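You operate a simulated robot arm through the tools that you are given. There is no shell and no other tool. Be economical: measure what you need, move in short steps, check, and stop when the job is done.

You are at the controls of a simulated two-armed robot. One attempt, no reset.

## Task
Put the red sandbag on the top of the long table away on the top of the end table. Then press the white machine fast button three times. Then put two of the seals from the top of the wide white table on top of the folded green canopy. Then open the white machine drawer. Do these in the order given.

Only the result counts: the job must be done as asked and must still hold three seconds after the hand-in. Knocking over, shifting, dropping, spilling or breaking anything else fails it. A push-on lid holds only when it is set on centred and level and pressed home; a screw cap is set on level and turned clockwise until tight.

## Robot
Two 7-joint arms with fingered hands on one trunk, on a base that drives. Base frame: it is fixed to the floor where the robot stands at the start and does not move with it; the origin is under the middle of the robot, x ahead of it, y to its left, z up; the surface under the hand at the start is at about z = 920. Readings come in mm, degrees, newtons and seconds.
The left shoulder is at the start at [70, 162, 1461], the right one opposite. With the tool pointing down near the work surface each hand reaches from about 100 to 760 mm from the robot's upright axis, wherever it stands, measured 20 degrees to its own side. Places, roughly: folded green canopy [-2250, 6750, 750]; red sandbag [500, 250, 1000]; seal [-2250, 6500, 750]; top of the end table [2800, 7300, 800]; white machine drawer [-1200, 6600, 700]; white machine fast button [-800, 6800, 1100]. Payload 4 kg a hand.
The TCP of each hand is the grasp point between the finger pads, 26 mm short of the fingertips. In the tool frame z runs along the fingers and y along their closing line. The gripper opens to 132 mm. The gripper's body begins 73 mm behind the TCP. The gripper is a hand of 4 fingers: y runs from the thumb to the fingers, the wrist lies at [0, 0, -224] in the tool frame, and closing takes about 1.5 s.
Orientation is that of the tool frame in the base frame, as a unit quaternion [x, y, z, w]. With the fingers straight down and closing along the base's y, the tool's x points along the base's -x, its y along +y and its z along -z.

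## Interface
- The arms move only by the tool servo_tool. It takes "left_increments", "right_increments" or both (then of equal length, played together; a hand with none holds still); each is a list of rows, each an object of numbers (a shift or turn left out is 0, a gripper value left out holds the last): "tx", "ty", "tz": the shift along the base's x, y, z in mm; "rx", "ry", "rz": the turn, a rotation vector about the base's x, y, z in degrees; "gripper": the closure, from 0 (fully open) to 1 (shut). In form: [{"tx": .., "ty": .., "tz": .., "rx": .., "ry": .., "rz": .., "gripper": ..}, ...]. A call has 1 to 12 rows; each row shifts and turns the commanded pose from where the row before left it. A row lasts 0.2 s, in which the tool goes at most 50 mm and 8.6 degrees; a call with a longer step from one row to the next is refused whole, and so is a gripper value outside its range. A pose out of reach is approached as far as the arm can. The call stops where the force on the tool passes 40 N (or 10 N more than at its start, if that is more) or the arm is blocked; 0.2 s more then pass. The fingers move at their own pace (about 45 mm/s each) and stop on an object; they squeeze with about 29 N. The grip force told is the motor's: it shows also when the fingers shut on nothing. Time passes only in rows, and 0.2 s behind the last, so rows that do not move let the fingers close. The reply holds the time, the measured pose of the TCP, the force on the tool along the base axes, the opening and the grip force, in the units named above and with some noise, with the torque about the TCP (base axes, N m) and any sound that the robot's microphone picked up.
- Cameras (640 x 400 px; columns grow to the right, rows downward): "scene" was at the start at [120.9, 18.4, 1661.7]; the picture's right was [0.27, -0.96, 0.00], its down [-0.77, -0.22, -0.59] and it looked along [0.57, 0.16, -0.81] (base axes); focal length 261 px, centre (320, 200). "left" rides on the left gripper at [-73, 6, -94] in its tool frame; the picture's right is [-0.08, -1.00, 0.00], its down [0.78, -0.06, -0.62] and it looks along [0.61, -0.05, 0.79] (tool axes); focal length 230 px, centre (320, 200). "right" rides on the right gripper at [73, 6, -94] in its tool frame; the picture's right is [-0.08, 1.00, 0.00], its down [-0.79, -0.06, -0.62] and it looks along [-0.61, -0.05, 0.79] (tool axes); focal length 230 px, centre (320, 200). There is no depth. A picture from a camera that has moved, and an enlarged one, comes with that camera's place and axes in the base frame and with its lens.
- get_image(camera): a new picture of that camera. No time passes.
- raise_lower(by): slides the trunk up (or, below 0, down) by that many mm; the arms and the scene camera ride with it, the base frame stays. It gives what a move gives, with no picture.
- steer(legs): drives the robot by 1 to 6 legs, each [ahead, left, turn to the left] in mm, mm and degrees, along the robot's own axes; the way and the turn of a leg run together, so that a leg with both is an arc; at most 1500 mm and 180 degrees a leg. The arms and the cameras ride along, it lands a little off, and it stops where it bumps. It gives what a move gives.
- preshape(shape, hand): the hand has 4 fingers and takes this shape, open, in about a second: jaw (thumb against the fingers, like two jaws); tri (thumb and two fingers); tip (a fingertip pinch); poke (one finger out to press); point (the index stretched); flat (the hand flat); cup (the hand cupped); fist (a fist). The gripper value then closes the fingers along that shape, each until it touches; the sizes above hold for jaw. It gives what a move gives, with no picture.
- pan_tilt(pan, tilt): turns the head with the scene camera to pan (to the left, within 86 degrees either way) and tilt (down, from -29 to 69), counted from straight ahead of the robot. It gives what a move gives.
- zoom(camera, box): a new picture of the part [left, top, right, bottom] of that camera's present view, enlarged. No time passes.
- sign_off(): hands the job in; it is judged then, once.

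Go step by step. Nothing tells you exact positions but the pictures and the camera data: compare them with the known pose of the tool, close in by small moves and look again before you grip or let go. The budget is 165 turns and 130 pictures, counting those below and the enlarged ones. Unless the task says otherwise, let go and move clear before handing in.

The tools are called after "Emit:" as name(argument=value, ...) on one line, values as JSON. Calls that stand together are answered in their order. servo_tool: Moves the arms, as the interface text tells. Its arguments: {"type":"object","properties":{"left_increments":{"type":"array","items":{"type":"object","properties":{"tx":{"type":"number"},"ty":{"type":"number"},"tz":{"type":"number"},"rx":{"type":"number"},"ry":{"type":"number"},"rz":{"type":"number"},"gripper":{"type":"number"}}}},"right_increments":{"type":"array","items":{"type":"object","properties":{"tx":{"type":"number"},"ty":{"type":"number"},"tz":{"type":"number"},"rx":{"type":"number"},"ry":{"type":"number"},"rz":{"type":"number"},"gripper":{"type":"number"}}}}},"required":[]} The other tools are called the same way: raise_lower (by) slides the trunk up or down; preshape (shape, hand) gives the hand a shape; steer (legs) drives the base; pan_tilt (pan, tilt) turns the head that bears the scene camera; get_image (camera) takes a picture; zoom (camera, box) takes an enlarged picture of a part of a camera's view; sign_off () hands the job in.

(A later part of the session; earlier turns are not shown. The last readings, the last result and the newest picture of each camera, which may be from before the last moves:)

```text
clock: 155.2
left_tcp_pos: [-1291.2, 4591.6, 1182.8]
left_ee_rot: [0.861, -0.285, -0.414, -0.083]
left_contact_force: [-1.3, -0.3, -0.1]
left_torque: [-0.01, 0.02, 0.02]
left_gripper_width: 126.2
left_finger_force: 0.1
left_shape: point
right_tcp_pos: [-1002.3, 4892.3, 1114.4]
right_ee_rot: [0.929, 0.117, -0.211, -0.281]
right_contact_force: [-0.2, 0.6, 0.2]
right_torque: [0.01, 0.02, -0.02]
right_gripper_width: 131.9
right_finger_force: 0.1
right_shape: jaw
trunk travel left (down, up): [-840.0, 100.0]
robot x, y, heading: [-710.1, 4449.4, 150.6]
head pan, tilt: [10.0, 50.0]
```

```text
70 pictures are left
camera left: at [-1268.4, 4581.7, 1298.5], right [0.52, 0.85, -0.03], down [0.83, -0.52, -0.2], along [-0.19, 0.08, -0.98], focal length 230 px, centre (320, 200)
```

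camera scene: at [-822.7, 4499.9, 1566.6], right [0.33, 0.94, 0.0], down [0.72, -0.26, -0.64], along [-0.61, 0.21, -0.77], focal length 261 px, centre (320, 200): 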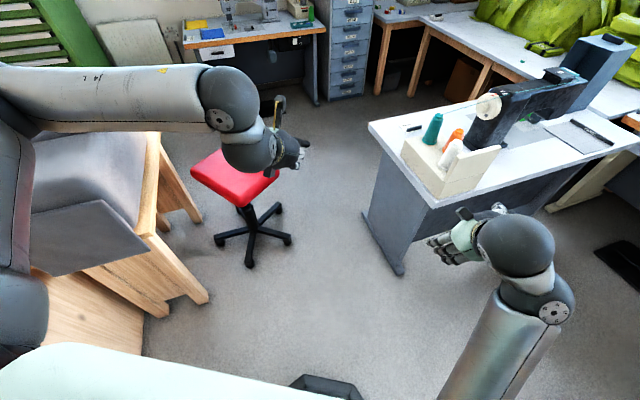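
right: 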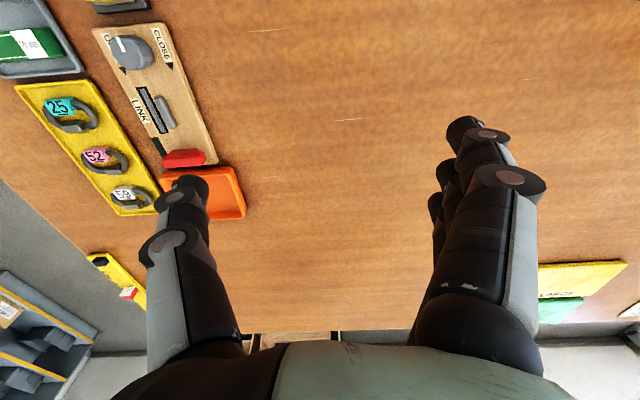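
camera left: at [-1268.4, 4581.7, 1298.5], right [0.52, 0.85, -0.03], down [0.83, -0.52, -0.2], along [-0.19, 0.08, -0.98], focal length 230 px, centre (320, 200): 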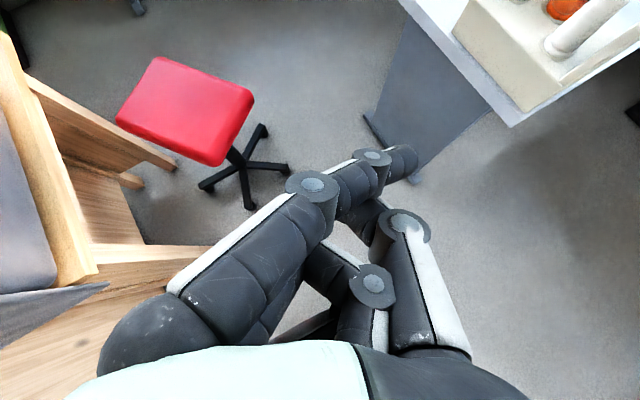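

The gap (about 560 mm) is too tight for the 570 mm wide base. I first identify the canopy and the seals from here.

Emit:
pan_tilt(pan=-15, tilt=20)

Emit:
zoom(camera="scene", box=[240, 90, 480, 240])

```text
clock: 156.1
left_tcp_pos: [-1291.4, 4591.0, 1182.6]
left_ee_rot: [0.861, -0.286, -0.413, -0.084]
left_contact_force: [-0.2, 0.2, -1.0]
left_torque: [0.0, -0.05, 0.03]
left_gripper_width: 126.1
left_finger_force: 0.1
left_shape: point
right_tcp_pos: [-1001.9, 4891.9, 1113.0]
right_ee_rot: [0.929, 0.116, -0.212, -0.281]
right_contact_force: [-0.3, 0.2, 0.4]
right_torque: [0.02, 0.03, 0.01]
right_gripper_width: 131.8
right_finger_force: 0.1
right_shape: jaw
trunk travel left (down, up): [-840.0, 100.0]
robot x, y, heading: [-705.9, 4453.7, 150.5]
head pan, tilt: [-15.0, 20.0]
```

```text
2.67 times, centred on (360, 165) of scene
camera zoom: at [-816.7, 4539.2, 1612.0], right [0.7, 0.71, 0.0], down [0.25, -0.24, -0.94], along [-0.67, 0.66, -0.34], focal length 697 px, centre (213, 293)
```

zoom: 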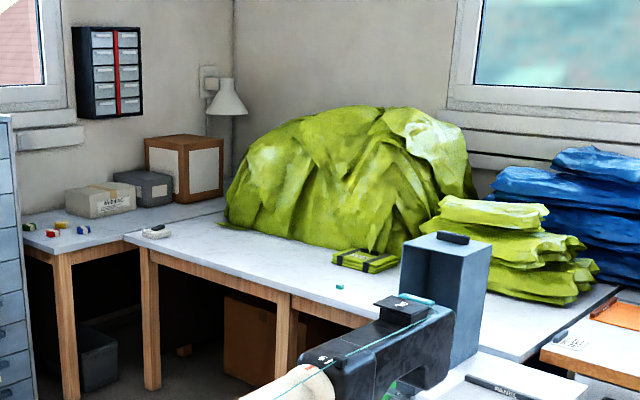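

The folded green canopy is the strapped green packet near [-2304,6861]; the seals are the small teal pieces near [-2207,6557], [-1755,6575], [-1826,6497]. I look southwest for another way round.

Emit:
pan_tilt(pan=75, tilt=20)

Emit:
get_image(camera="scene")

Emit:
pan_tilt(pan=30, tilt=15)

Emit:
get_image(camera="scene")

```text
clock: 157.8
left_tcp_pos: [-1291.1, 4590.7, 1181.7]
left_ee_rot: [0.86, -0.285, -0.414, -0.084]
left_contact_force: [-1.0, -0.2, -0.5]
left_torque: [0.01, 0.01, 0.02]
left_gripper_width: 126.5
left_finger_force: 0.0
left_shape: point
right_tcp_pos: [-1002.6, 4891.9, 1112.8]
right_ee_rot: [0.929, 0.117, -0.212, -0.281]
right_contact_force: [0.6, 0.4, -0.4]
right_torque: [0.01, -0.03, 0.0]
right_gripper_width: 131.9
right_finger_force: 0.1
right_shape: jaw
trunk travel left (down, up): [-840.0, 100.0]
robot x, y, heading: [-705.0, 4449.4, 150.7]
head pan, tilt: [75.0, 20.0]
```

```text
68 pictures are left
camera scene: at [-815.4, 4407.7, 1612.1], right [-0.71, 0.7, 0.0], down [0.24, 0.24, -0.94], along [-0.66, -0.67, -0.34], focal length 261 px, centre (320, 200)
```

scene: 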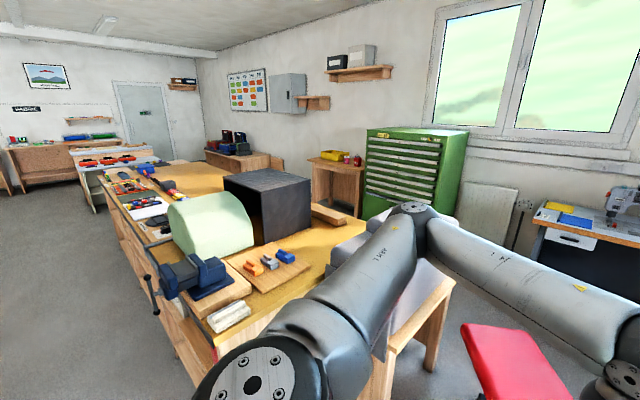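

```text
clock: 158.9
left_tcp_pos: [-1292.3, 4592.0, 1181.6]
left_ee_rot: [0.861, -0.285, -0.414, -0.083]
left_contact_force: [-0.2, 0.3, -0.4]
left_torque: [0.0, -0.04, 0.02]
left_gripper_width: 126.1
left_finger_force: 0.1
left_shape: point
right_tcp_pos: [-1002.3, 4891.7, 1112.4]
right_ee_rot: [0.929, 0.116, -0.211, -0.281]
right_contact_force: [-0.8, 0.0, 0.2]
right_torque: [0.01, 0.02, 0.03]
right_gripper_width: 131.9
right_finger_force: 0.1
right_shape: jaw
trunk travel left (down, up): [-840.0, 100.0]
robot x, y, heading: [-703.1, 4451.2, 150.7]
head pan, tilt: [30.0, 15.0]
```

```text
67 pictures are left
camera scene: at [-843.5, 4473.1, 1620.2], right [-0.01, 1.0, 0.0], down [0.26, 0.0, -0.97], along [-0.97, -0.01, -0.26], focal length 261 px, centre (320, 200)
```

scene: 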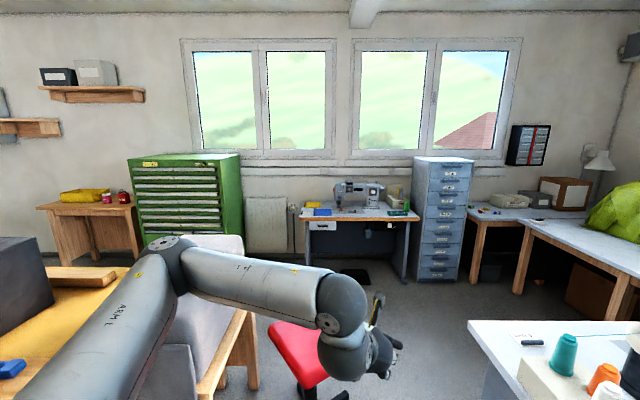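

There's a broad corridor west of the island bench. I drive south along the aisle to find the way round its south end.

Emit:
steer(legs=[[0, 0, 119.4], [1450, 335, 0], [1500, 0, 0], [600, 0, 0]])

Emit:
pan_tilt(pan=-45, tilt=22)

Emit:
get_image(camera="scene")

```text
clock: 181.2
left_tcp_pos: [-344.9, 316.2, 1181.8]
left_ee_rot: [0.693, 0.584, -0.287, 0.309]
left_contact_force: [0.4, -0.4, -1.1]
left_torque: [-0.06, 0.01, 0.01]
left_gripper_width: 125.8
left_finger_force: 0.1
left_shape: point
right_tcp_pos: [-742.7, 437.0, 1114.2]
right_ee_rot: [0.385, 0.853, -0.351, 0.033]
right_contact_force: [-0.3, -0.3, -0.7]
right_torque: [0.03, 0.0, -0.03]
right_gripper_width: 131.7
right_finger_force: 0.1
right_shape: jaw
trunk travel left (down, up): [-840.0, 100.0]
robot x, y, heading: [-486.1, 897.6, -92.4]
head pan, tilt: [30.0, 15.0]
```

```text
clock: 182.7
left_tcp_pos: [-343.9, 315.6, 1182.4]
left_ee_rot: [0.694, 0.585, -0.286, 0.309]
left_contact_force: [0.2, -0.2, -0.6]
left_torque: [0.02, 0.0, 0.0]
left_gripper_width: 126.1
left_finger_force: 0.0
left_shape: point
right_tcp_pos: [-743.5, 435.6, 1113.0]
right_ee_rot: [0.384, 0.854, -0.35, 0.034]
right_contact_force: [-0.8, 0.9, -0.4]
right_torque: [0.01, 0.01, -0.04]
right_gripper_width: 131.9
right_finger_force: 0.1
right_shape: jaw
trunk travel left (down, up): [-840.0, 100.0]
robot x, y, heading: [-486.9, 901.5, -92.4]
head pan, tilt: [-45.0, 22.0]
```

```text
66 pictures are left
camera scene: at [-556.5, 784.9, 1608.9], right [-0.68, 0.74, 0.0], down [0.28, 0.25, -0.93], along [-0.68, -0.63, -0.37], focal length 261 px, centre (320, 200)
```

scene: 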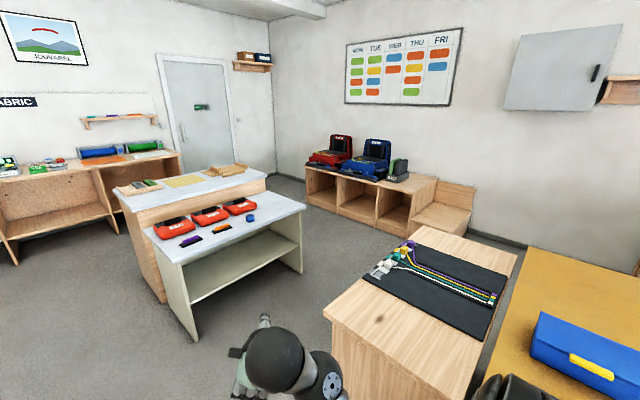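

There is a clear way round: passage y≈-800..340, then the corridor at x≈-2640. I drive into it and look north.

Emit:
steer(legs=[[1130, 0, 0], [0, 0, -87.6], [1400, 0, 0], [700, 0, 0], [0, 0, -90]])

Emit:
pan_tilt(pan=0, tilt=15)

Emit:
get_image(camera="scene")

```text
clock: 206.2
left_tcp_pos: [-2790.9, 469.6, 1181.8]
left_ee_rot: [-0.588, 0.69, 0.311, 0.286]
left_contact_force: [-0.2, -0.4, -0.5]
left_torque: [-0.01, 0.02, 0.02]
left_gripper_width: 126.1
left_finger_force: 0.1
left_shape: point
right_tcp_pos: [-2390.2, 351.2, 1113.3]
right_ee_rot: [0.855, -0.382, -0.035, -0.35]
right_contact_force: [-0.1, -0.8, -1.2]
right_torque: [-0.02, 0.01, -0.03]
right_gripper_width: 131.8
right_finger_force: 0.0
right_shape: jaw
trunk travel left (down, up): [-840.0, 100.0]
robot x, y, heading: [-2643.3, -113.8, 88.1]
head pan, tilt: [-45.0, 22.0]
```

```text
clock: 207.3
left_tcp_pos: [-2791.0, 468.7, 1181.8]
left_ee_rot: [-0.587, 0.691, 0.31, 0.286]
left_contact_force: [-0.9, -0.3, -1.3]
left_torque: [0.0, -0.01, 0.02]
left_gripper_width: 126.1
left_finger_force: 0.2
left_shape: point
right_tcp_pos: [-2390.7, 350.8, 1113.6]
right_ee_rot: [0.855, -0.382, -0.035, -0.35]
right_contact_force: [-0.2, 0.0, 0.5]
right_torque: [-0.04, 0.02, 0.0]
right_gripper_width: 132.1
right_finger_force: 0.0
right_shape: jaw
trunk travel left (down, up): [-840.0, 100.0]
robot x, y, heading: [-2644.4, -112.9, 88.3]
head pan, tilt: [0.0, 15.0]
```

```text
65 pictures are left
camera scene: at [-2639.1, 27.1, 1620.2], right [1.0, -0.03, 0.0], down [-0.01, -0.26, -0.97], along [0.03, 0.97, -0.26], focal length 261 px, centre (320, 200)
```

scene: 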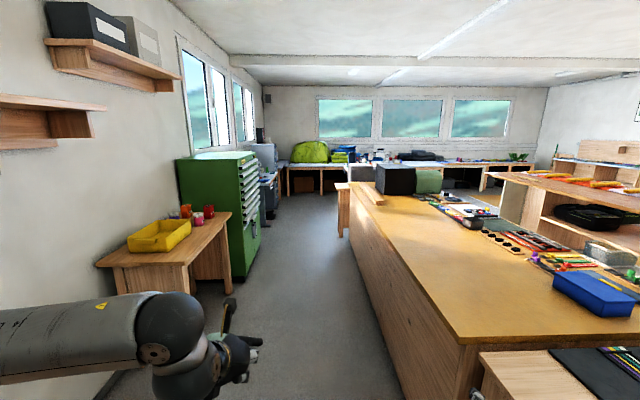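

The corridor is clear between x≈-3375 and -2090. I drive north in two stages, correcting heading.

Emit:
steer(legs=[[0, 0, 1.7], [1490, 40, 0], [1400, 0, 0]])

```text
clock: 221.9
left_tcp_pos: [-2941.2, 3416.7, 1181.7]
left_ee_rot: [-0.615, 0.665, 0.322, 0.273]
left_contact_force: [0.2, 0.5, 0.7]
left_torque: [0.03, -0.02, -0.04]
left_gripper_width: 126.0
left_finger_force: 0.0
left_shape: point
right_tcp_pos: [-2534.2, 3333.1, 1113.4]
right_ee_rot: [0.87, -0.346, -0.05, -0.349]
right_contact_force: [-0.1, -0.1, 0.0]
right_torque: [0.01, -0.01, 0.01]
right_gripper_width: 132.0
right_finger_force: 0.0
right_shape: jaw
trunk travel left (down, up): [-840.0, 100.0]
robot x, y, heading: [-2746.0, 2848.1, 92.7]
head pan, tilt: [0.0, 15.0]
```

Emit:
steer(legs=[[0, 0, -2.7], [1490, -60, 0], [1050, -40, 0]])

Emit:
pan_tilt(pan=-15, tilt=25)

Emit:
get_image(camera="scene")

```text
clock: 234.9
left_tcp_pos: [-2822.3, 6000.7, 1182.6]
left_ee_rot: [-0.602, 0.678, 0.317, 0.28]
left_contact_force: [-0.7, -0.9, 0.3]
left_torque: [0.0, -0.01, -0.02]
left_gripper_width: 126.0
left_finger_force: 0.1
left_shape: point
right_tcp_pos: [-2417.2, 5899.0, 1113.3]
right_ee_rot: [0.863, -0.363, -0.043, -0.349]
right_contact_force: [-0.3, 0.6, 0.0]
right_torque: [0.0, -0.03, 0.01]
right_gripper_width: 131.9
right_finger_force: 0.0
right_shape: jaw
trunk travel left (down, up): [-840.0, 100.0]
robot x, y, heading: [-2656.5, 5423.4, 90.5]
head pan, tilt: [0.0, 15.0]
```

```text
clock: 235.7
left_tcp_pos: [-2823.3, 6002.3, 1182.3]
left_ee_rot: [-0.602, 0.678, 0.316, 0.279]
left_contact_force: [-0.8, -1.1, 0.8]
left_torque: [0.01, 0.03, 0.02]
left_gripper_width: 126.3
left_finger_force: 0.1
left_shape: point
right_tcp_pos: [-2417.4, 5900.8, 1114.4]
right_ee_rot: [0.862, -0.364, -0.043, -0.349]
right_contact_force: [-0.8, -0.4, -0.5]
right_torque: [0.03, 0.02, -0.02]
right_gripper_width: 132.0
right_finger_force: 0.2
right_shape: jaw
trunk travel left (down, up): [-840.0, 100.0]
robot x, y, heading: [-2651.6, 5423.5, 90.4]
head pan, tilt: [-15.0, 25.0]
```

```text
64 pictures are left
camera scene: at [-2629.4, 5561.6, 1604.0], right [0.97, -0.25, 0.0], down [-0.11, -0.41, -0.91], along [0.23, 0.88, -0.42], focal length 261 px, centre (320, 200)
```

scene: 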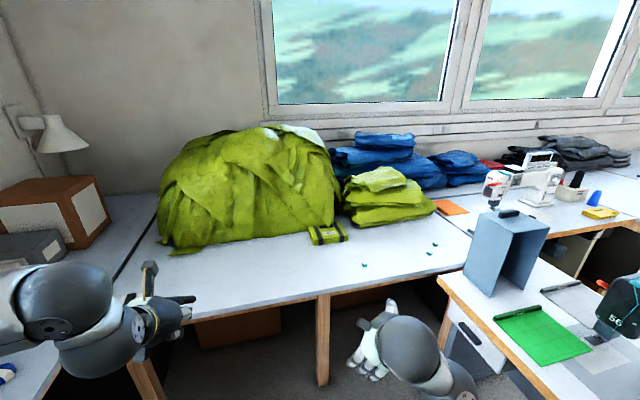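

Emit:
zoom(camera="scene", box=[290, 210, 470, 300])

```text
3.56 times, centred on (380, 255) of scene
camera zoom: at [-2629.4, 5561.6, 1604.0], right [0.97, -0.25, 0.0], down [-0.11, -0.41, -0.91], along [0.23, 0.88, -0.42], focal length 929 px, centre (107, 4)
```

zoom: 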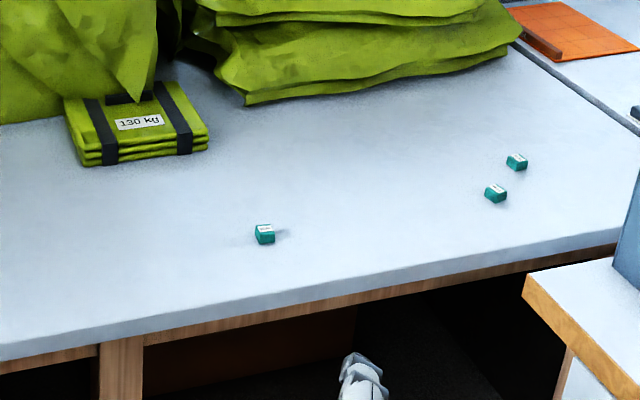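

The strapped packet (front ≈6725, centre ≈[-2260,6785]) is the folded green canopy; seals are at ≈[-2157,6505], [-1791,6508], [-1708,6571]. I park at about [-2235,6050] heading 60° and set the left hand to jaw.

Emit:
steer(legs=[[600, -415, 0], [0, 0, -30]])

Emit:
preshape(hand="left", shape="jaw")

Emit:
pan_tilt(pan=10, tilt=45)

Emit:
get_image(camera="scene")

```text
clock: 241.1
left_tcp_pos: [-2120.0, 6628.0, 1182.3]
left_ee_rot: [-0.422, 0.803, 0.239, 0.347]
left_contact_force: [0.9, -0.3, -0.4]
left_torque: [0.01, 0.0, -0.03]
left_gripper_width: 126.2
left_finger_force: 0.1
left_shape: point
right_tcp_pos: [-1809.4, 6351.9, 1113.7]
right_ee_rot: [0.751, -0.559, 0.043, -0.349]
right_contact_force: [0.9, 0.0, 1.2]
right_torque: [0.04, 0.0, 0.03]
right_gripper_width: 131.8
right_finger_force: 0.2
right_shape: jaw
trunk travel left (down, up): [-840.0, 100.0]
robot x, y, heading: [-2236.9, 6035.0, 63.1]
head pan, tilt: [-15.0, 25.0]
```

```text
clock: 242.0
left_tcp_pos: [-2119.6, 6627.2, 1182.1]
left_ee_rot: [-0.422, 0.802, 0.241, 0.347]
left_contact_force: [0.3, 0.9, -0.2]
left_torque: [0.0, 0.01, -0.01]
left_gripper_width: 132.0
left_finger_force: 0.1
left_shape: jaw
right_tcp_pos: [-1808.9, 6350.9, 1113.9]
right_ee_rot: [0.751, -0.559, 0.042, -0.349]
right_contact_force: [0.5, 0.4, 1.2]
right_torque: [-0.01, 0.03, -0.01]
right_gripper_width: 131.7
right_finger_force: 0.1
right_shape: jaw
trunk travel left (down, up): [-840.0, 100.0]
robot x, y, heading: [-2237.9, 6035.9, 62.8]
head pan, tilt: [-15.0, 25.0]
```

```text
clock: 242.9
left_tcp_pos: [-2119.2, 6628.1, 1182.1]
left_ee_rot: [-0.422, 0.803, 0.239, 0.347]
left_contact_force: [-0.5, -0.5, 0.1]
left_torque: [-0.03, 0.02, 0.01]
left_gripper_width: 132.0
left_finger_force: 0.1
left_shape: jaw
right_tcp_pos: [-1808.6, 6350.0, 1113.2]
right_ee_rot: [0.751, -0.559, 0.043, -0.349]
right_contact_force: [0.4, -0.2, 0.2]
right_torque: [0.02, 0.0, 0.02]
right_gripper_width: 132.1
right_finger_force: 0.0
right_shape: jaw
trunk travel left (down, up): [-840.0, 100.0]
robot x, y, heading: [-2233.3, 6037.6, 62.9]
head pan, tilt: [10.0, 45.0]
```

```text
62 pictures are left
camera scene: at [-2189.4, 6157.9, 1573.5], right [0.96, -0.3, 0.0], down [-0.21, -0.68, -0.71], along [0.21, 0.68, -0.71], focal length 261 px, centre (320, 200)
```

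scene: 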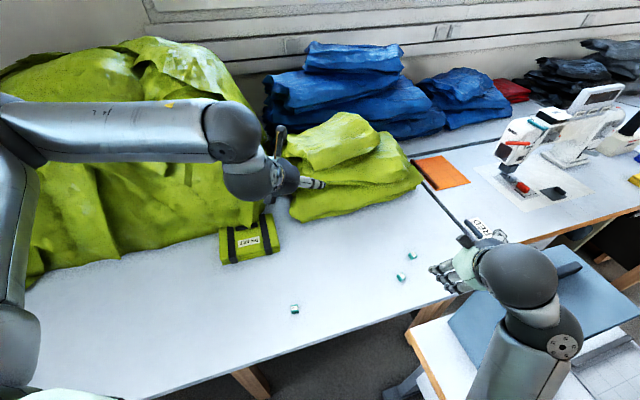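

Seal 1 is at ≈[-2163,6495], table z≈770. I raise the right hand, pitch the left hand further down above seal 1, then lower the trunk.

Emit:
servo_tool(left_increments=[{"ty": -40, "tx": -14}, {"ty": -40, "tx": -15}, {"ty": -40, "tx": -15}, {"rx": -7.43, "ry": 3.78}, {"rx": -7.43, "ry": 3.78}, {"rx": -7.43, "ry": 3.78, "ty": -13}, {}], right_increments=[{"tz": 30}, {"tz": 30}, {"tz": 30}, {"tz": 30}, {"tz": 30}, {}, {}])

Emit:
raise_lower(by=-260)

Emit:
get_image(camera="left")

Emit:
get_image(camera="scene")

```text
clock: 243.3
left_tcp_pos: [-2129.7, 6588.3, 1184.9]
left_ee_rot: [-0.421, 0.803, 0.24, 0.348]
left_contact_force: [-0.9, 0.1, 0.1]
left_torque: [0.02, 0.01, 0.02]
left_gripper_width: 131.7
left_finger_force: 0.0
left_shape: jaw
left hand out of reach, approached as far as the arm can: row 2
right_tcp_pos: [-1752.3, 6321.3, 1137.9]
right_ee_rot: [0.752, -0.538, 0.142, -0.353]
right_contact_force: [0.8, -0.5, 0.5]
right_torque: [0.0, 0.03, 0.01]
right_gripper_width: 131.9
right_finger_force: 0.0
right_shape: jaw
right hand out of reach, approached as far as the arm can: row 1, 2
trunk travel left (down, up): [-840.0, 100.0]
robot x, y, heading: [-2239.0, 6039.5, 62.6]
head pan, tilt: [10.0, 45.0]
stopped in row 2 (right hand): the arm was blocked; the commanded pose is now the measured one
```

```text
clock: 244.7
left_tcp_pos: [-2135.2, 6590.4, 1073.4]
left_ee_rot: [-0.422, 0.801, 0.24, 0.35]
left_contact_force: [-0.9, 0.3, -0.6]
left_torque: [0.0, -0.04, 0.02]
left_gripper_width: 131.8
left_finger_force: 0.0
left_shape: jaw
right_tcp_pos: [-1760.9, 6325.7, 1036.2]
right_ee_rot: [0.751, -0.529, 0.144, -0.367]
right_contact_force: [3.0, 2.1, 35.1]
right_torque: [-0.18, -0.86, 0.09]
right_gripper_width: 131.6
right_finger_force: 0.0
right_shape: jaw
trunk travel left (down, up): [-728.0, 212.0]
robot x, y, heading: [-2238.2, 6039.5, 63.1]
head pan, tilt: [10.0, 45.0]
stopped: the force on the tool passed its limit at 57 N (the readings are from after the stop); the commanded pose is now the measured one
```

```text
61 pictures are left
camera left: at [-2143.3, 6566.0, 1189.3], right [0.87, -0.49, -0.03], down [-0.48, -0.85, -0.21], along [0.08, 0.2, -0.98], focal length 230 px, centre (320, 200)
```

left: 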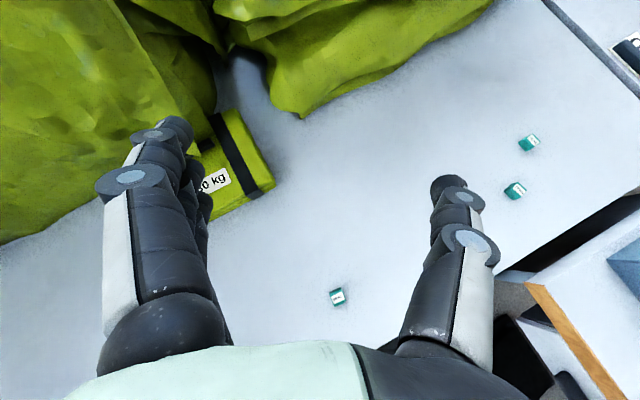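

```text
60 pictures are left
camera scene: at [-2193.7, 6156.3, 1462.1], right [0.96, -0.29, 0.0], down [-0.21, -0.68, -0.71], along [0.21, 0.68, -0.71], focal length 261 px, centre (320, 200)
```

scene: 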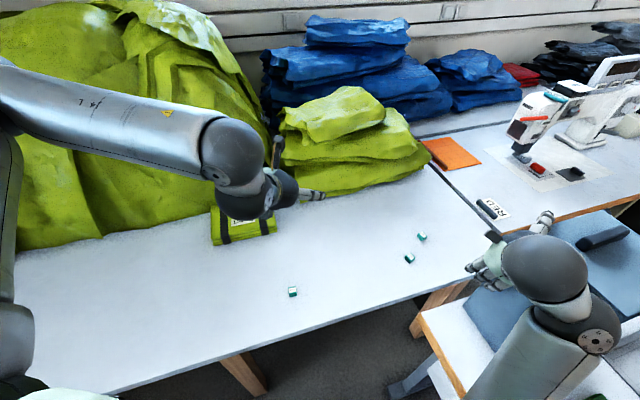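

The right hand came down on the blue stand; I raise the trunk at once and inspect.

Emit:
raise_lower(by=112)

Emit:
get_image(camera="right")

Emit:
pan_tilt(pan=-25, tilt=45)

Emit:
get_image(camera="scene")

```text
clock: 246.1
left_tcp_pos: [-2132.3, 6589.8, 1184.3]
left_ee_rot: [-0.421, 0.803, 0.239, 0.348]
left_contact_force: [0.5, 0.3, 0.4]
left_torque: [-0.02, 0.01, 0.01]
left_gripper_width: 131.8
left_finger_force: 0.0
left_shape: jaw
right_tcp_pos: [-1756.8, 6326.5, 1140.7]
right_ee_rot: [0.754, -0.531, 0.143, -0.36]
right_contact_force: [0.0, 0.2, -0.1]
right_torque: [-0.01, 0.02, 0.0]
right_gripper_width: 131.8
right_finger_force: 0.1
right_shape: jaw
trunk travel left (down, up): [-840.0, 100.0]
robot x, y, heading: [-2241.1, 6036.7, 62.9]
head pan, tilt: [10.0, 45.0]
```

```text
59 pictures are left
camera right: at [-1788.8, 6222.8, 1191.6], right [-0.73, -0.1, -0.68], down [-0.63, 0.48, 0.61], along [0.26, 0.87, -0.42], focal length 230 px, centre (320, 200)
```

right: 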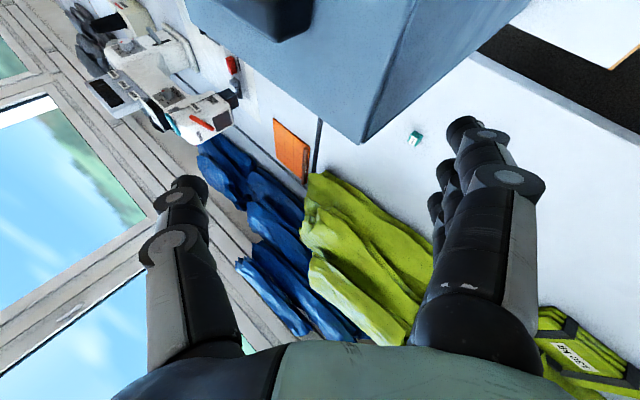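

```text
clock: 247.1
left_tcp_pos: [-2132.1, 6590.7, 1184.3]
left_ee_rot: [-0.421, 0.803, 0.239, 0.348]
left_contact_force: [-0.5, 0.6, 0.7]
left_torque: [-0.01, 0.0, 0.0]
left_gripper_width: 131.9
left_finger_force: 0.1
left_shape: jaw
right_tcp_pos: [-1758.3, 6325.6, 1142.6]
right_ee_rot: [0.753, -0.532, 0.143, -0.36]
right_contact_force: [0.1, 0.8, -0.8]
right_torque: [-0.02, -0.04, -0.01]
right_gripper_width: 132.2
right_finger_force: 0.1
right_shape: jaw
trunk travel left (down, up): [-840.0, 100.0]
robot x, y, heading: [-2235.7, 6042.4, 62.8]
head pan, tilt: [-25.0, 45.0]
```

```text
58 pictures are left
camera scene: at [-2149.4, 6130.2, 1573.9], right [0.61, -0.79, 0.0], down [-0.56, -0.43, -0.71], along [0.56, 0.43, -0.71], focal length 261 px, centre (320, 200)
```

scene: 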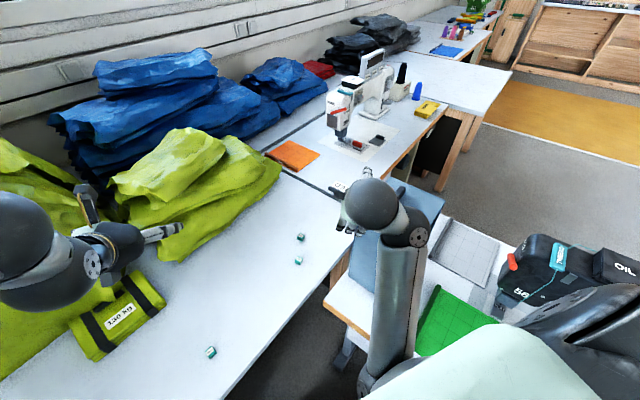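

The stand appears still upright and in place. I try to free the right arm by pitching it up and lifting it away from the stand.

Emit:
servo_tool(right_increments=[{"rx": 7.1, "ry": -3.6}, {"rx": 7.1, "ry": -3.6}, {"rx": 7.1, "ry": -3.6}, {"rx": 7.1, "ry": -3.6}, {"tx": -20, "ty": 20, "tz": 30}, {"tx": -20, "ty": 20, "tz": 30}, {"tx": -20, "ty": 20, "tz": 30}, {}])

Emit:
get_image(camera="scene")

```text
clock: 248.9
left_tcp_pos: [-2132.8, 6591.6, 1182.8]
left_ee_rot: [-0.422, 0.802, 0.239, 0.348]
left_contact_force: [0.1, 0.0, -0.3]
left_torque: [-0.02, 0.01, -0.02]
left_gripper_width: 131.8
left_finger_force: 0.0
left_shape: jaw
right_tcp_pos: [-1843.2, 6410.0, 1201.5]
right_ee_rot: [0.623, -0.497, 0.092, -0.596]
right_contact_force: [-0.4, 0.6, -0.2]
right_torque: [0.04, 0.0, -0.05]
right_gripper_width: 132.0
right_finger_force: 0.1
right_shape: jaw
right hand out of reach, approached as far as the arm can: row 1, 2, 7
trunk travel left (down, up): [-840.0, 100.0]
robot x, y, heading: [-2235.7, 6038.0, 63.1]
head pan, tilt: [-25.0, 45.0]
```

```text
57 pictures are left
camera scene: at [-2151.8, 6131.7, 1573.8], right [0.61, -0.79, 0.0], down [-0.56, -0.43, -0.71], along [0.56, 0.43, -0.71], focal length 261 px, centre (320, 200)
```

scene: 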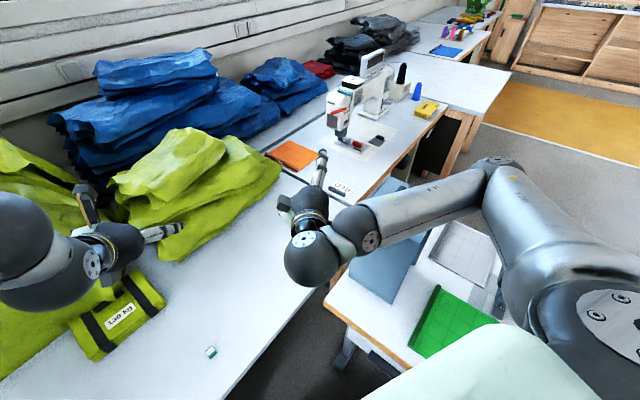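

It's free now. I raise it further so that the trunk can go down.

Emit:
servo_tool(right_increments=[{"tz": 35}, {"tz": 35}, {"tz": 35}, {"tz": 35}, {"tz": 35}, {"tz": 35}, {"tz": 35}, {}])

Emit:
get_image(camera="scene")

```text
clock: 250.7
left_tcp_pos: [-2131.7, 6590.5, 1184.6]
left_ee_rot: [-0.422, 0.802, 0.24, 0.348]
left_contact_force: [-0.2, -0.8, -0.3]
left_torque: [0.0, -0.01, 0.01]
left_gripper_width: 131.8
left_finger_force: 0.1
left_shape: jaw
right_tcp_pos: [-1768.9, 6416.2, 1381.7]
right_ee_rot: [0.618, -0.501, 0.1, -0.597]
right_contact_force: [0.6, 0.3, -0.1]
right_torque: [0.03, -0.03, 0.0]
right_gripper_width: 131.9
right_finger_force: 0.1
right_shape: jaw
right hand out of reach, approached as far as the arm can: row 1, 2, 3, 4, 5, 6, 7
trunk travel left (down, up): [-840.0, 100.0]
robot x, y, heading: [-2237.4, 6035.6, 62.9]
head pan, tilt: [-25.0, 45.0]
```

```text
56 pictures are left
camera scene: at [-2149.2, 6130.0, 1573.9], right [0.61, -0.79, 0.0], down [-0.56, -0.43, -0.71], along [0.56, 0.43, -0.71], focal length 261 px, centre (320, 200)
```

scene: 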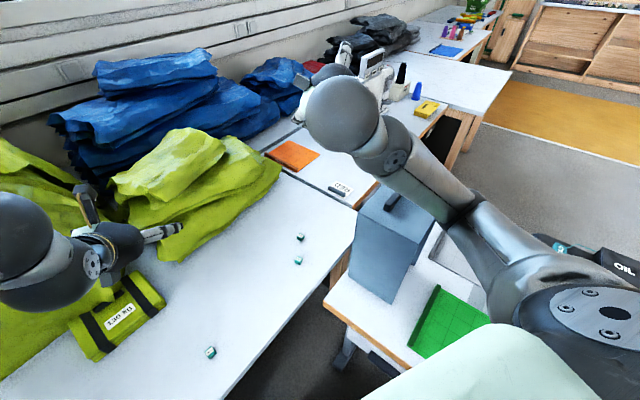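

The right arm is high and the stand undisturbed. Now the left hand goes over seal 1, and the trunk down 240.

Emit:
servo_tool(left_increments=[{"rx": -7.43, "ry": 3.78}, {"rx": -7.43, "ry": 3.78}, {"rx": -7.43, "ry": 3.78}, {"tx": -10, "ty": -30}, {"tx": -10, "ty": -30}, {"tx": -11, "ty": -35}, {}])

Emit:
raise_lower(by=-240)

Emit:
get_image(camera="left")

Emit:
get_image(camera="scene")

```text
clock: 252.3
left_tcp_pos: [-2164.4, 6494.6, 1183.3]
left_ee_rot: [-0.455, 0.864, 0.12, 0.179]
left_contact_force: [0.4, 0.1, -0.2]
left_torque: [0.0, 0.04, 0.04]
left_gripper_width: 131.9
left_finger_force: 0.0
left_shape: jaw
right_tcp_pos: [-1769.5, 6415.8, 1383.8]
right_ee_rot: [0.618, -0.501, 0.1, -0.598]
right_contact_force: [0.0, 0.2, 0.4]
right_torque: [-0.01, -0.04, -0.04]
right_gripper_width: 132.2
right_finger_force: 0.0
right_shape: jaw
trunk travel left (down, up): [-840.0, 100.0]
robot x, y, heading: [-2234.8, 6036.3, 62.8]
head pan, tilt: [-25.0, 45.0]
```

```text
clock: 254.8
left_tcp_pos: [-2163.4, 6494.3, 944.1]
left_ee_rot: [-0.455, 0.864, 0.12, 0.179]
left_contact_force: [-0.6, -0.2, 0.1]
left_torque: [-0.01, 0.03, -0.01]
left_gripper_width: 131.7
left_finger_force: 0.2
left_shape: jaw
right_tcp_pos: [-1770.0, 6415.3, 1143.3]
right_ee_rot: [0.618, -0.5, 0.099, -0.598]
right_contact_force: [-0.7, -0.1, -0.6]
right_torque: [0.0, -0.01, 0.02]
right_gripper_width: 131.9
right_finger_force: 0.0
right_shape: jaw
trunk travel left (down, up): [-600.0, 340.0]
robot x, y, heading: [-2237.5, 6036.8, 62.6]
head pan, tilt: [-25.0, 45.0]
```

```text
55 pictures are left
camera left: at [-2148.9, 6515.8, 1059.9], right [0.87, -0.5, -0.01], down [-0.48, -0.85, 0.23], along [-0.12, -0.19, -0.97], focal length 230 px, centre (320, 200)
```

left: 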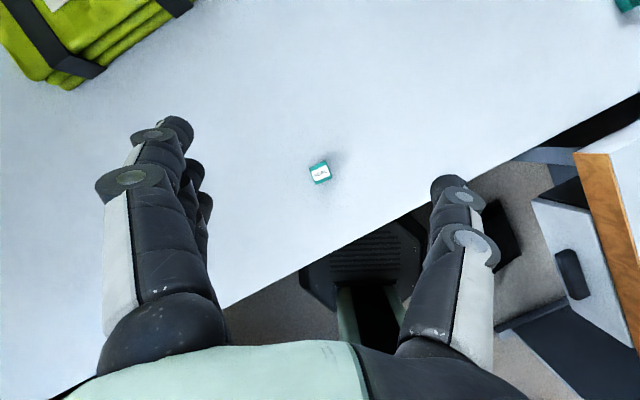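

```text
54 pictures are left
camera scene: at [-2149.4, 6129.8, 1334.0], right [0.61, -0.79, 0.0], down [-0.56, -0.43, -0.71], along [0.56, 0.43, -0.71], focal length 261 px, centre (320, 200)
```

scene: 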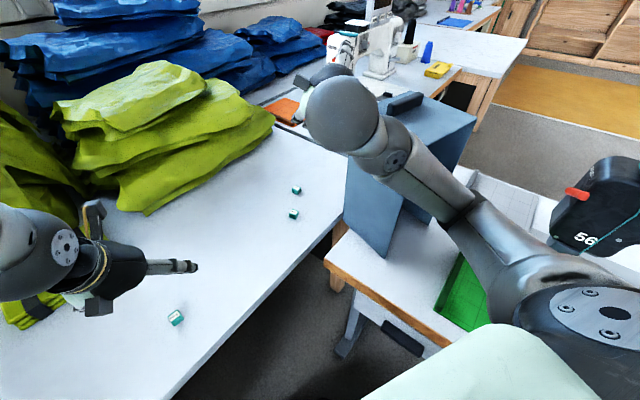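

Seal 1 is right under the tool. I descend and grip.

Emit:
servo_tool(left_increments=[{"tx": -4, "ty": -5, "tz": -40}, {"tx": -4, "ty": -5, "tz": -40}, {"tz": -35}, {"tz": -15}, {"tz": -6}, {}])

Emit:
get_image(camera="left")

```text
clock: 256.2
left_tcp_pos: [-2171.8, 6484.7, 810.7]
left_ee_rot: [-0.455, 0.864, 0.12, 0.179]
left_contact_force: [0.2, -0.5, 0.4]
left_torque: [0.06, 0.06, -0.02]
left_gripper_width: 131.8
left_finger_force: 0.1
left_shape: jaw
right_tcp_pos: [-1769.2, 6415.4, 1142.2]
right_ee_rot: [0.617, -0.501, 0.1, -0.598]
right_contact_force: [0.0, 0.0, -0.2]
right_torque: [0.02, 0.0, 0.0]
right_gripper_width: 132.0
right_finger_force: 0.0
right_shape: jaw
trunk travel left (down, up): [-600.0, 340.0]
robot x, y, heading: [-2237.2, 6040.3, 63.0]
head pan, tilt: [-25.0, 45.0]
```

```text
53 pictures are left
camera left: at [-2157.2, 6505.7, 925.3], right [0.87, -0.5, -0.01], down [-0.48, -0.85, 0.23], along [-0.12, -0.19, -0.97], focal length 230 px, centre (320, 200)
```

left: 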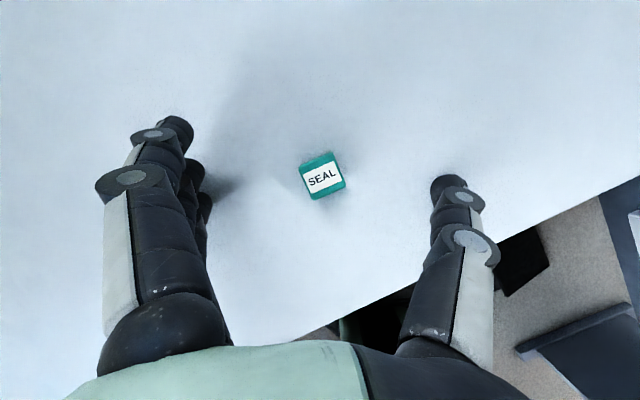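

Emit:
servo_tool(left_increments=[{"rz": 7.5}, {"rz": 7.5, "tz": -4}, {"tz": -4}, {"gripper": 1}, {"gripper": 1}, {"gripper": 1}, {"gripper": 1}, {"gripper": 1}, {"gripper": 1}, {"gripper": 1}, {"gripper": 1}, {"gripper": 1}])

Emit:
get_image(camera="left")

```text
clock: 257.1
left_tcp_pos: [-2171.0, 6485.1, 804.2]
left_ee_rot: [-0.562, 0.796, 0.145, 0.17]
left_contact_force: [-0.4, -5.7, 22.1]
left_torque: [-0.18, 0.5, 0.1]
left_gripper_width: 123.0
left_finger_force: 0.2
left_shape: jaw
right_tcp_pos: [-1770.0, 6414.7, 1142.5]
right_ee_rot: [0.617, -0.501, 0.1, -0.598]
right_contact_force: [0.7, 0.9, -1.0]
right_torque: [0.02, 0.01, 0.04]
right_gripper_width: 132.0
right_finger_force: 0.1
right_shape: jaw
trunk travel left (down, up): [-600.0, 340.0]
robot x, y, heading: [-2238.6, 6035.9, 62.6]
head pan, tilt: [-25.0, 45.0]
stopped in row 4 (left hand): the force on the tool passed its limit at 42 N (the readings are from after the stop); the commanded pose is now the measured one
```

```text
52 pictures are left
camera left: at [-2161.7, 6509.0, 921.2], right [0.97, -0.26, -0.01], down [-0.25, -0.94, 0.21], along [-0.06, -0.2, -0.98], focal length 230 px, centre (320, 200)
```

left: 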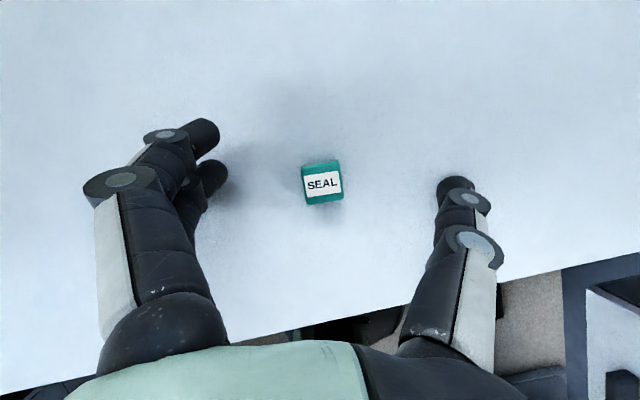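

Fingertips touched the table; I rise 7 mm and close.

Emit:
servo_tool(left_increments=[{"tz": 7}, {"gripper": 0.3}, {"gripper": 0.6}, {"gripper": 1}, {"gripper": 1}, {"gripper": 1}, {"gripper": 1}, {"gripper": 1}, {"gripper": 1}, {"gripper": 1}, {"gripper": 1}])

Emit:
get_image(camera="left")

```text
clock: 259.5
left_tcp_pos: [-2170.3, 6485.4, 812.8]
left_ee_rot: [-0.563, 0.795, 0.147, 0.168]
left_contact_force: [-3.8, 1.2, 24.9]
left_torque: [0.24, 1.26, -0.03]
left_gripper_width: 18.9
left_finger_force: 28.9
left_shape: jaw
right_tcp_pos: [-1770.6, 6414.9, 1144.5]
right_ee_rot: [0.618, -0.5, 0.1, -0.598]
right_contact_force: [-0.3, 0.3, -0.2]
right_torque: [0.01, 0.01, -0.02]
right_gripper_width: 132.0
right_finger_force: 0.1
right_shape: jaw
trunk travel left (down, up): [-600.0, 340.0]
robot x, y, heading: [-2235.1, 6039.8, 62.8]
head pan, tilt: [-25.0, 45.0]
```

```text
51 pictures are left
camera left: at [-2162.3, 6509.6, 929.0], right [0.97, -0.26, -0.01], down [-0.25, -0.94, 0.21], along [-0.06, -0.2, -0.98], focal length 230 px, centre (320, 200)
```

left: 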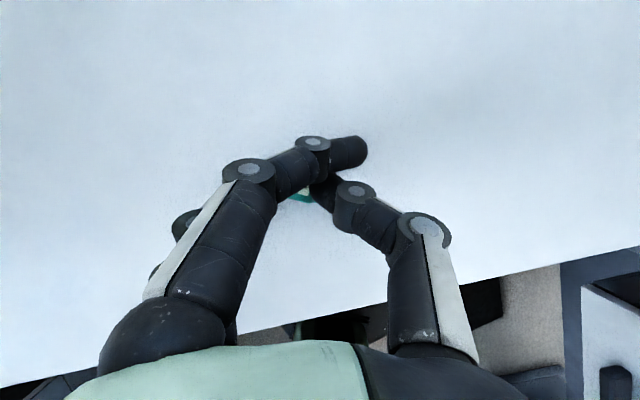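

Closed at 18.9 mm: the seal seems held. I lift and check.

Emit:
servo_tool(left_increments=[{"tz": 10}, {"tz": 25}, {"tz": 40}, {"tz": 40}, {"tz": 20}, {}])

Emit:
get_image(camera="left")

Emit:
pan_tilt(pan=20, tilt=45)

Emit:
get_image(camera="scene")

```text
clock: 260.9
left_tcp_pos: [-2171.1, 6489.1, 944.8]
left_ee_rot: [-0.564, 0.796, 0.144, 0.166]
left_contact_force: [-0.2, -1.5, -0.3]
left_torque: [0.0, 0.01, 0.02]
left_gripper_width: 11.1
left_finger_force: 29.3
left_shape: jaw
right_tcp_pos: [-1768.9, 6416.4, 1143.5]
right_ee_rot: [0.619, -0.501, 0.099, -0.597]
right_contact_force: [0.2, -0.4, -0.6]
right_torque: [0.02, -0.01, 0.0]
right_gripper_width: 131.9
right_finger_force: 0.0
right_shape: jaw
trunk travel left (down, up): [-600.0, 340.0]
robot x, y, heading: [-2233.0, 6035.7, 62.6]
head pan, tilt: [-25.0, 45.0]
```

```text
50 pictures are left
camera left: at [-2162.5, 6513.1, 1061.2], right [0.97, -0.26, -0.01], down [-0.25, -0.94, 0.22], along [-0.07, -0.21, -0.98], focal length 230 px, centre (320, 200)
```

left: 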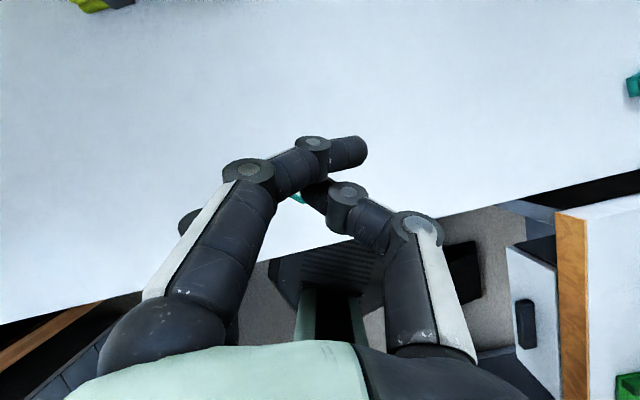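

```text
clock: 262.0
left_tcp_pos: [-2171.8, 6488.6, 945.6]
left_ee_rot: [-0.564, 0.796, 0.145, 0.167]
left_contact_force: [0.4, -0.3, -0.1]
left_torque: [-0.02, 0.0, -0.01]
left_gripper_width: 11.3
left_finger_force: 29.6
left_shape: jaw
right_tcp_pos: [-1769.0, 6415.1, 1142.5]
right_ee_rot: [0.617, -0.502, 0.099, -0.598]
right_contact_force: [0.1, 0.4, -0.4]
right_torque: [0.0, -0.01, 0.02]
right_gripper_width: 132.4
right_finger_force: 0.0
right_shape: jaw
trunk travel left (down, up): [-600.0, 340.0]
robot x, y, heading: [-2235.2, 6037.8, 63.0]
head pan, tilt: [20.0, 45.0]
```

```text
49 pictures are left
camera scene: at [-2203.2, 6161.0, 1333.9], right [0.99, -0.13, 0.0], down [-0.09, -0.7, -0.71], along [0.09, 0.7, -0.71], focal length 261 px, centre (320, 200)
```

scene: 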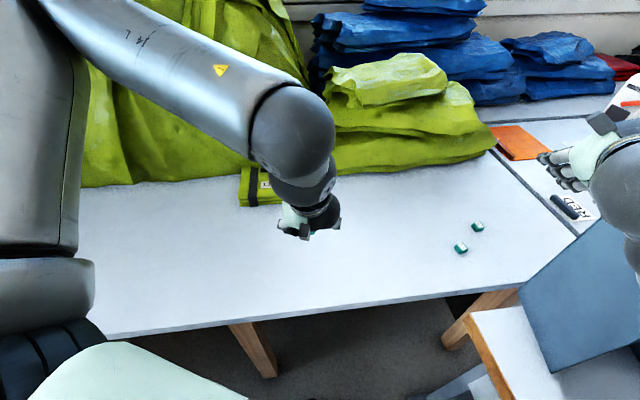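

Seal 1 is held. The canopy spans about x -2360..-2167, y 6725..6850; I carry the seal above its left half.

Emit:
servo_tool(left_increments=[{"tx": -17, "ty": 40}, {"tx": -17, "ty": 40}, {"tx": -17, "ty": 40}, {"tx": -17, "ty": 40}, {"tx": -17, "ty": 40}, {"tx": -17, "ty": 40}, {"tx": -17, "ty": 40}, {}])

Emit:
get_image(camera="left")

Emit:
get_image(camera="scene")

```text
clock: 263.8
left_tcp_pos: [-2285.5, 6765.6, 945.7]
left_ee_rot: [-0.563, 0.796, 0.146, 0.167]
left_contact_force: [0.7, 0.7, 0.6]
left_torque: [0.04, 0.05, 0.0]
left_gripper_width: 11.2
left_finger_force: 29.3
left_shape: jaw
right_tcp_pos: [-1769.0, 6415.3, 1143.9]
right_ee_rot: [0.617, -0.501, 0.1, -0.598]
right_contact_force: [0.1, -0.8, -0.2]
right_torque: [-0.01, 0.01, 0.02]
right_gripper_width: 132.2
right_finger_force: 0.1
right_shape: jaw
trunk travel left (down, up): [-600.0, 340.0]
robot x, y, heading: [-2240.0, 6035.0, 62.6]
head pan, tilt: [20.0, 45.0]
```

```text
48 pictures are left
camera left: at [-2277.7, 6789.3, 1061.4], right [0.97, -0.26, -0.01], down [-0.25, -0.94, 0.22], along [-0.07, -0.21, -0.98], focal length 230 px, centre (320, 200)
```

left: 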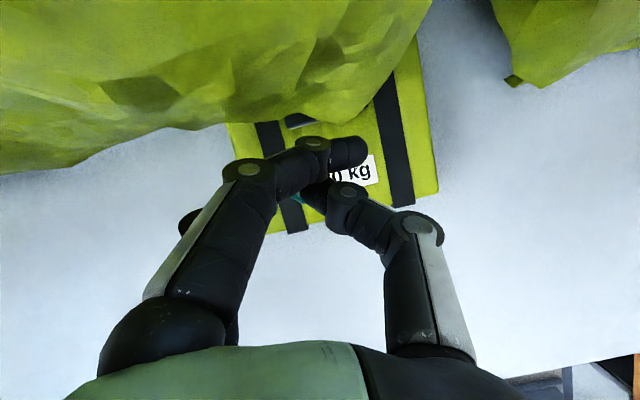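

```text
47 pictures are left
camera scene: at [-2202.9, 6160.3, 1334.0], right [0.99, -0.12, 0.0], down [-0.09, -0.7, -0.71], along [0.09, 0.7, -0.71], focal length 261 px, centre (320, 200)
```

scene: 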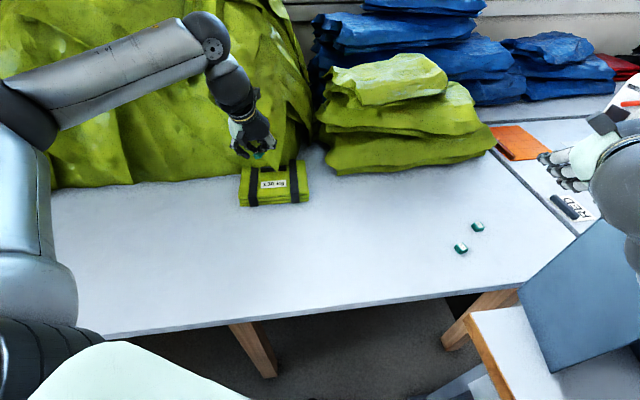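

Seal hangs at about (-10,-2,-25) from TCP. I shift slightly forward of the pile's overhang and lower to the canopy top.

Emit:
servo_tool(left_increments=[{"tx": 8, "ty": -18}, {"tz": -30}, {"tz": -30}, {"tz": -20}, {"tz": -6}, {}])

Emit:
zoom(camera="scene", box=[200, 110, 340, 220])

Emit:
get_image(camera="left")

```text
clock: 265.2
left_tcp_pos: [-2278.7, 6748.0, 860.4]
left_ee_rot: [-0.564, 0.796, 0.144, 0.167]
left_contact_force: [0.9, 2.3, 2.9]
left_torque: [0.02, 0.03, 0.02]
left_gripper_width: 11.0
left_finger_force: 28.8
left_shape: jaw
right_tcp_pos: [-1769.0, 6416.2, 1142.2]
right_ee_rot: [0.618, -0.5, 0.099, -0.598]
right_contact_force: [0.0, 0.8, -0.1]
right_torque: [0.01, -0.03, 0.01]
right_gripper_width: 132.2
right_finger_force: 0.1
right_shape: jaw
trunk travel left (down, up): [-600.0, 340.0]
robot x, y, heading: [-2235.9, 6036.8, 62.9]
head pan, tilt: [20.0, 45.0]
```

```text
3.64 times, centred on (270, 165) of scene
camera zoom: at [-2203.1, 6160.8, 1334.0], right [0.99, -0.12, 0.0], down [-0.09, -0.7, -0.71], along [0.09, 0.7, -0.71], focal length 950 px, centre (502, 327)
```

zoom: 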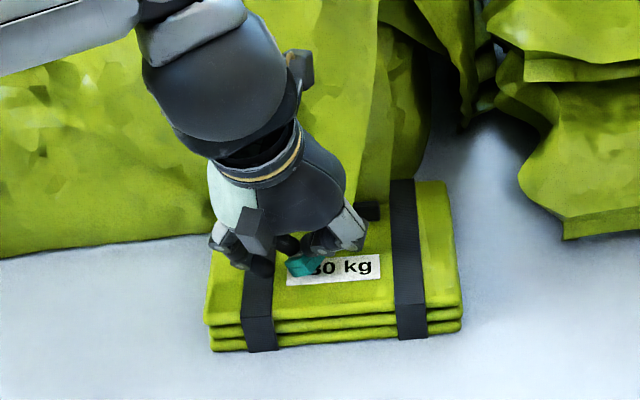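

```text
45 pictures are left
camera left: at [-2270.9, 6771.5, 976.2], right [0.97, -0.26, -0.01], down [-0.25, -0.94, 0.22], along [-0.06, -0.21, -0.98], focal length 230 px, centre (320, 200)
```

left: 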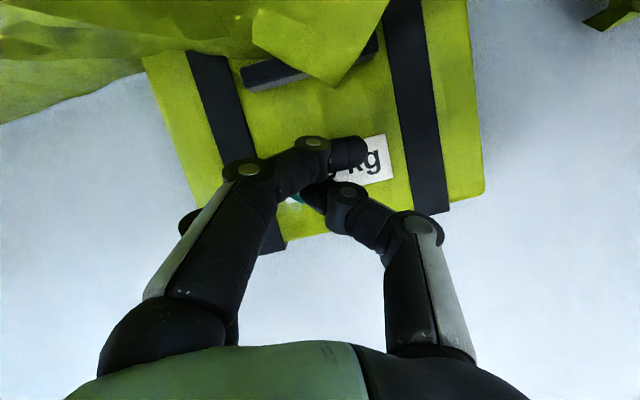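

Emit:
servo_tool(left_increments=[{"tz": -3}, {"tz": -3}, {}])

Emit:
zoom(camera="scene", box=[230, 150, 310, 210])

```text
clock: 266.0
left_tcp_pos: [-2278.7, 6746.4, 857.8]
left_ee_rot: [-0.563, 0.795, 0.147, 0.171]
left_contact_force: [6.3, 5.6, 27.8]
left_torque: [0.52, 0.25, -0.15]
left_gripper_width: 11.6
left_finger_force: 29.1
left_shape: jaw
right_tcp_pos: [-1767.8, 6413.8, 1143.2]
right_ee_rot: [0.618, -0.501, 0.099, -0.598]
right_contact_force: [0.1, -0.6, -0.8]
right_torque: [0.0, -0.01, 0.0]
right_gripper_width: 132.0
right_finger_force: 0.0
right_shape: jaw
trunk travel left (down, up): [-600.0, 340.0]
robot x, y, heading: [-2233.4, 6038.1, 62.8]
head pan, tilt: [20.0, 45.0]
```

```text
6.67 times, centred on (270, 180) of scene
camera zoom: at [-2202.0, 6157.8, 1334.5], right [0.99, -0.12, 0.0], down [-0.09, -0.7, -0.71], along [0.09, 0.7, -0.71], focal length 1742 px, centre (653, 333)
```

zoom: 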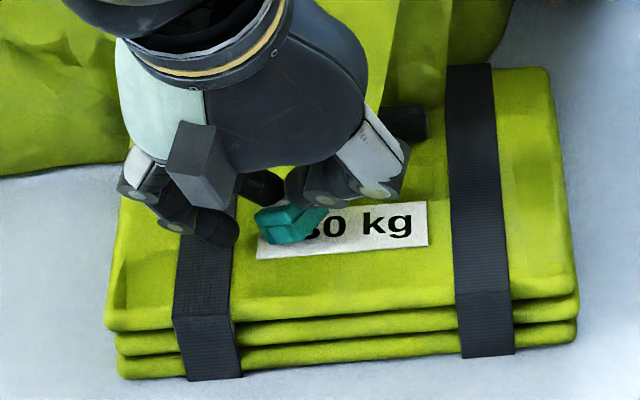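

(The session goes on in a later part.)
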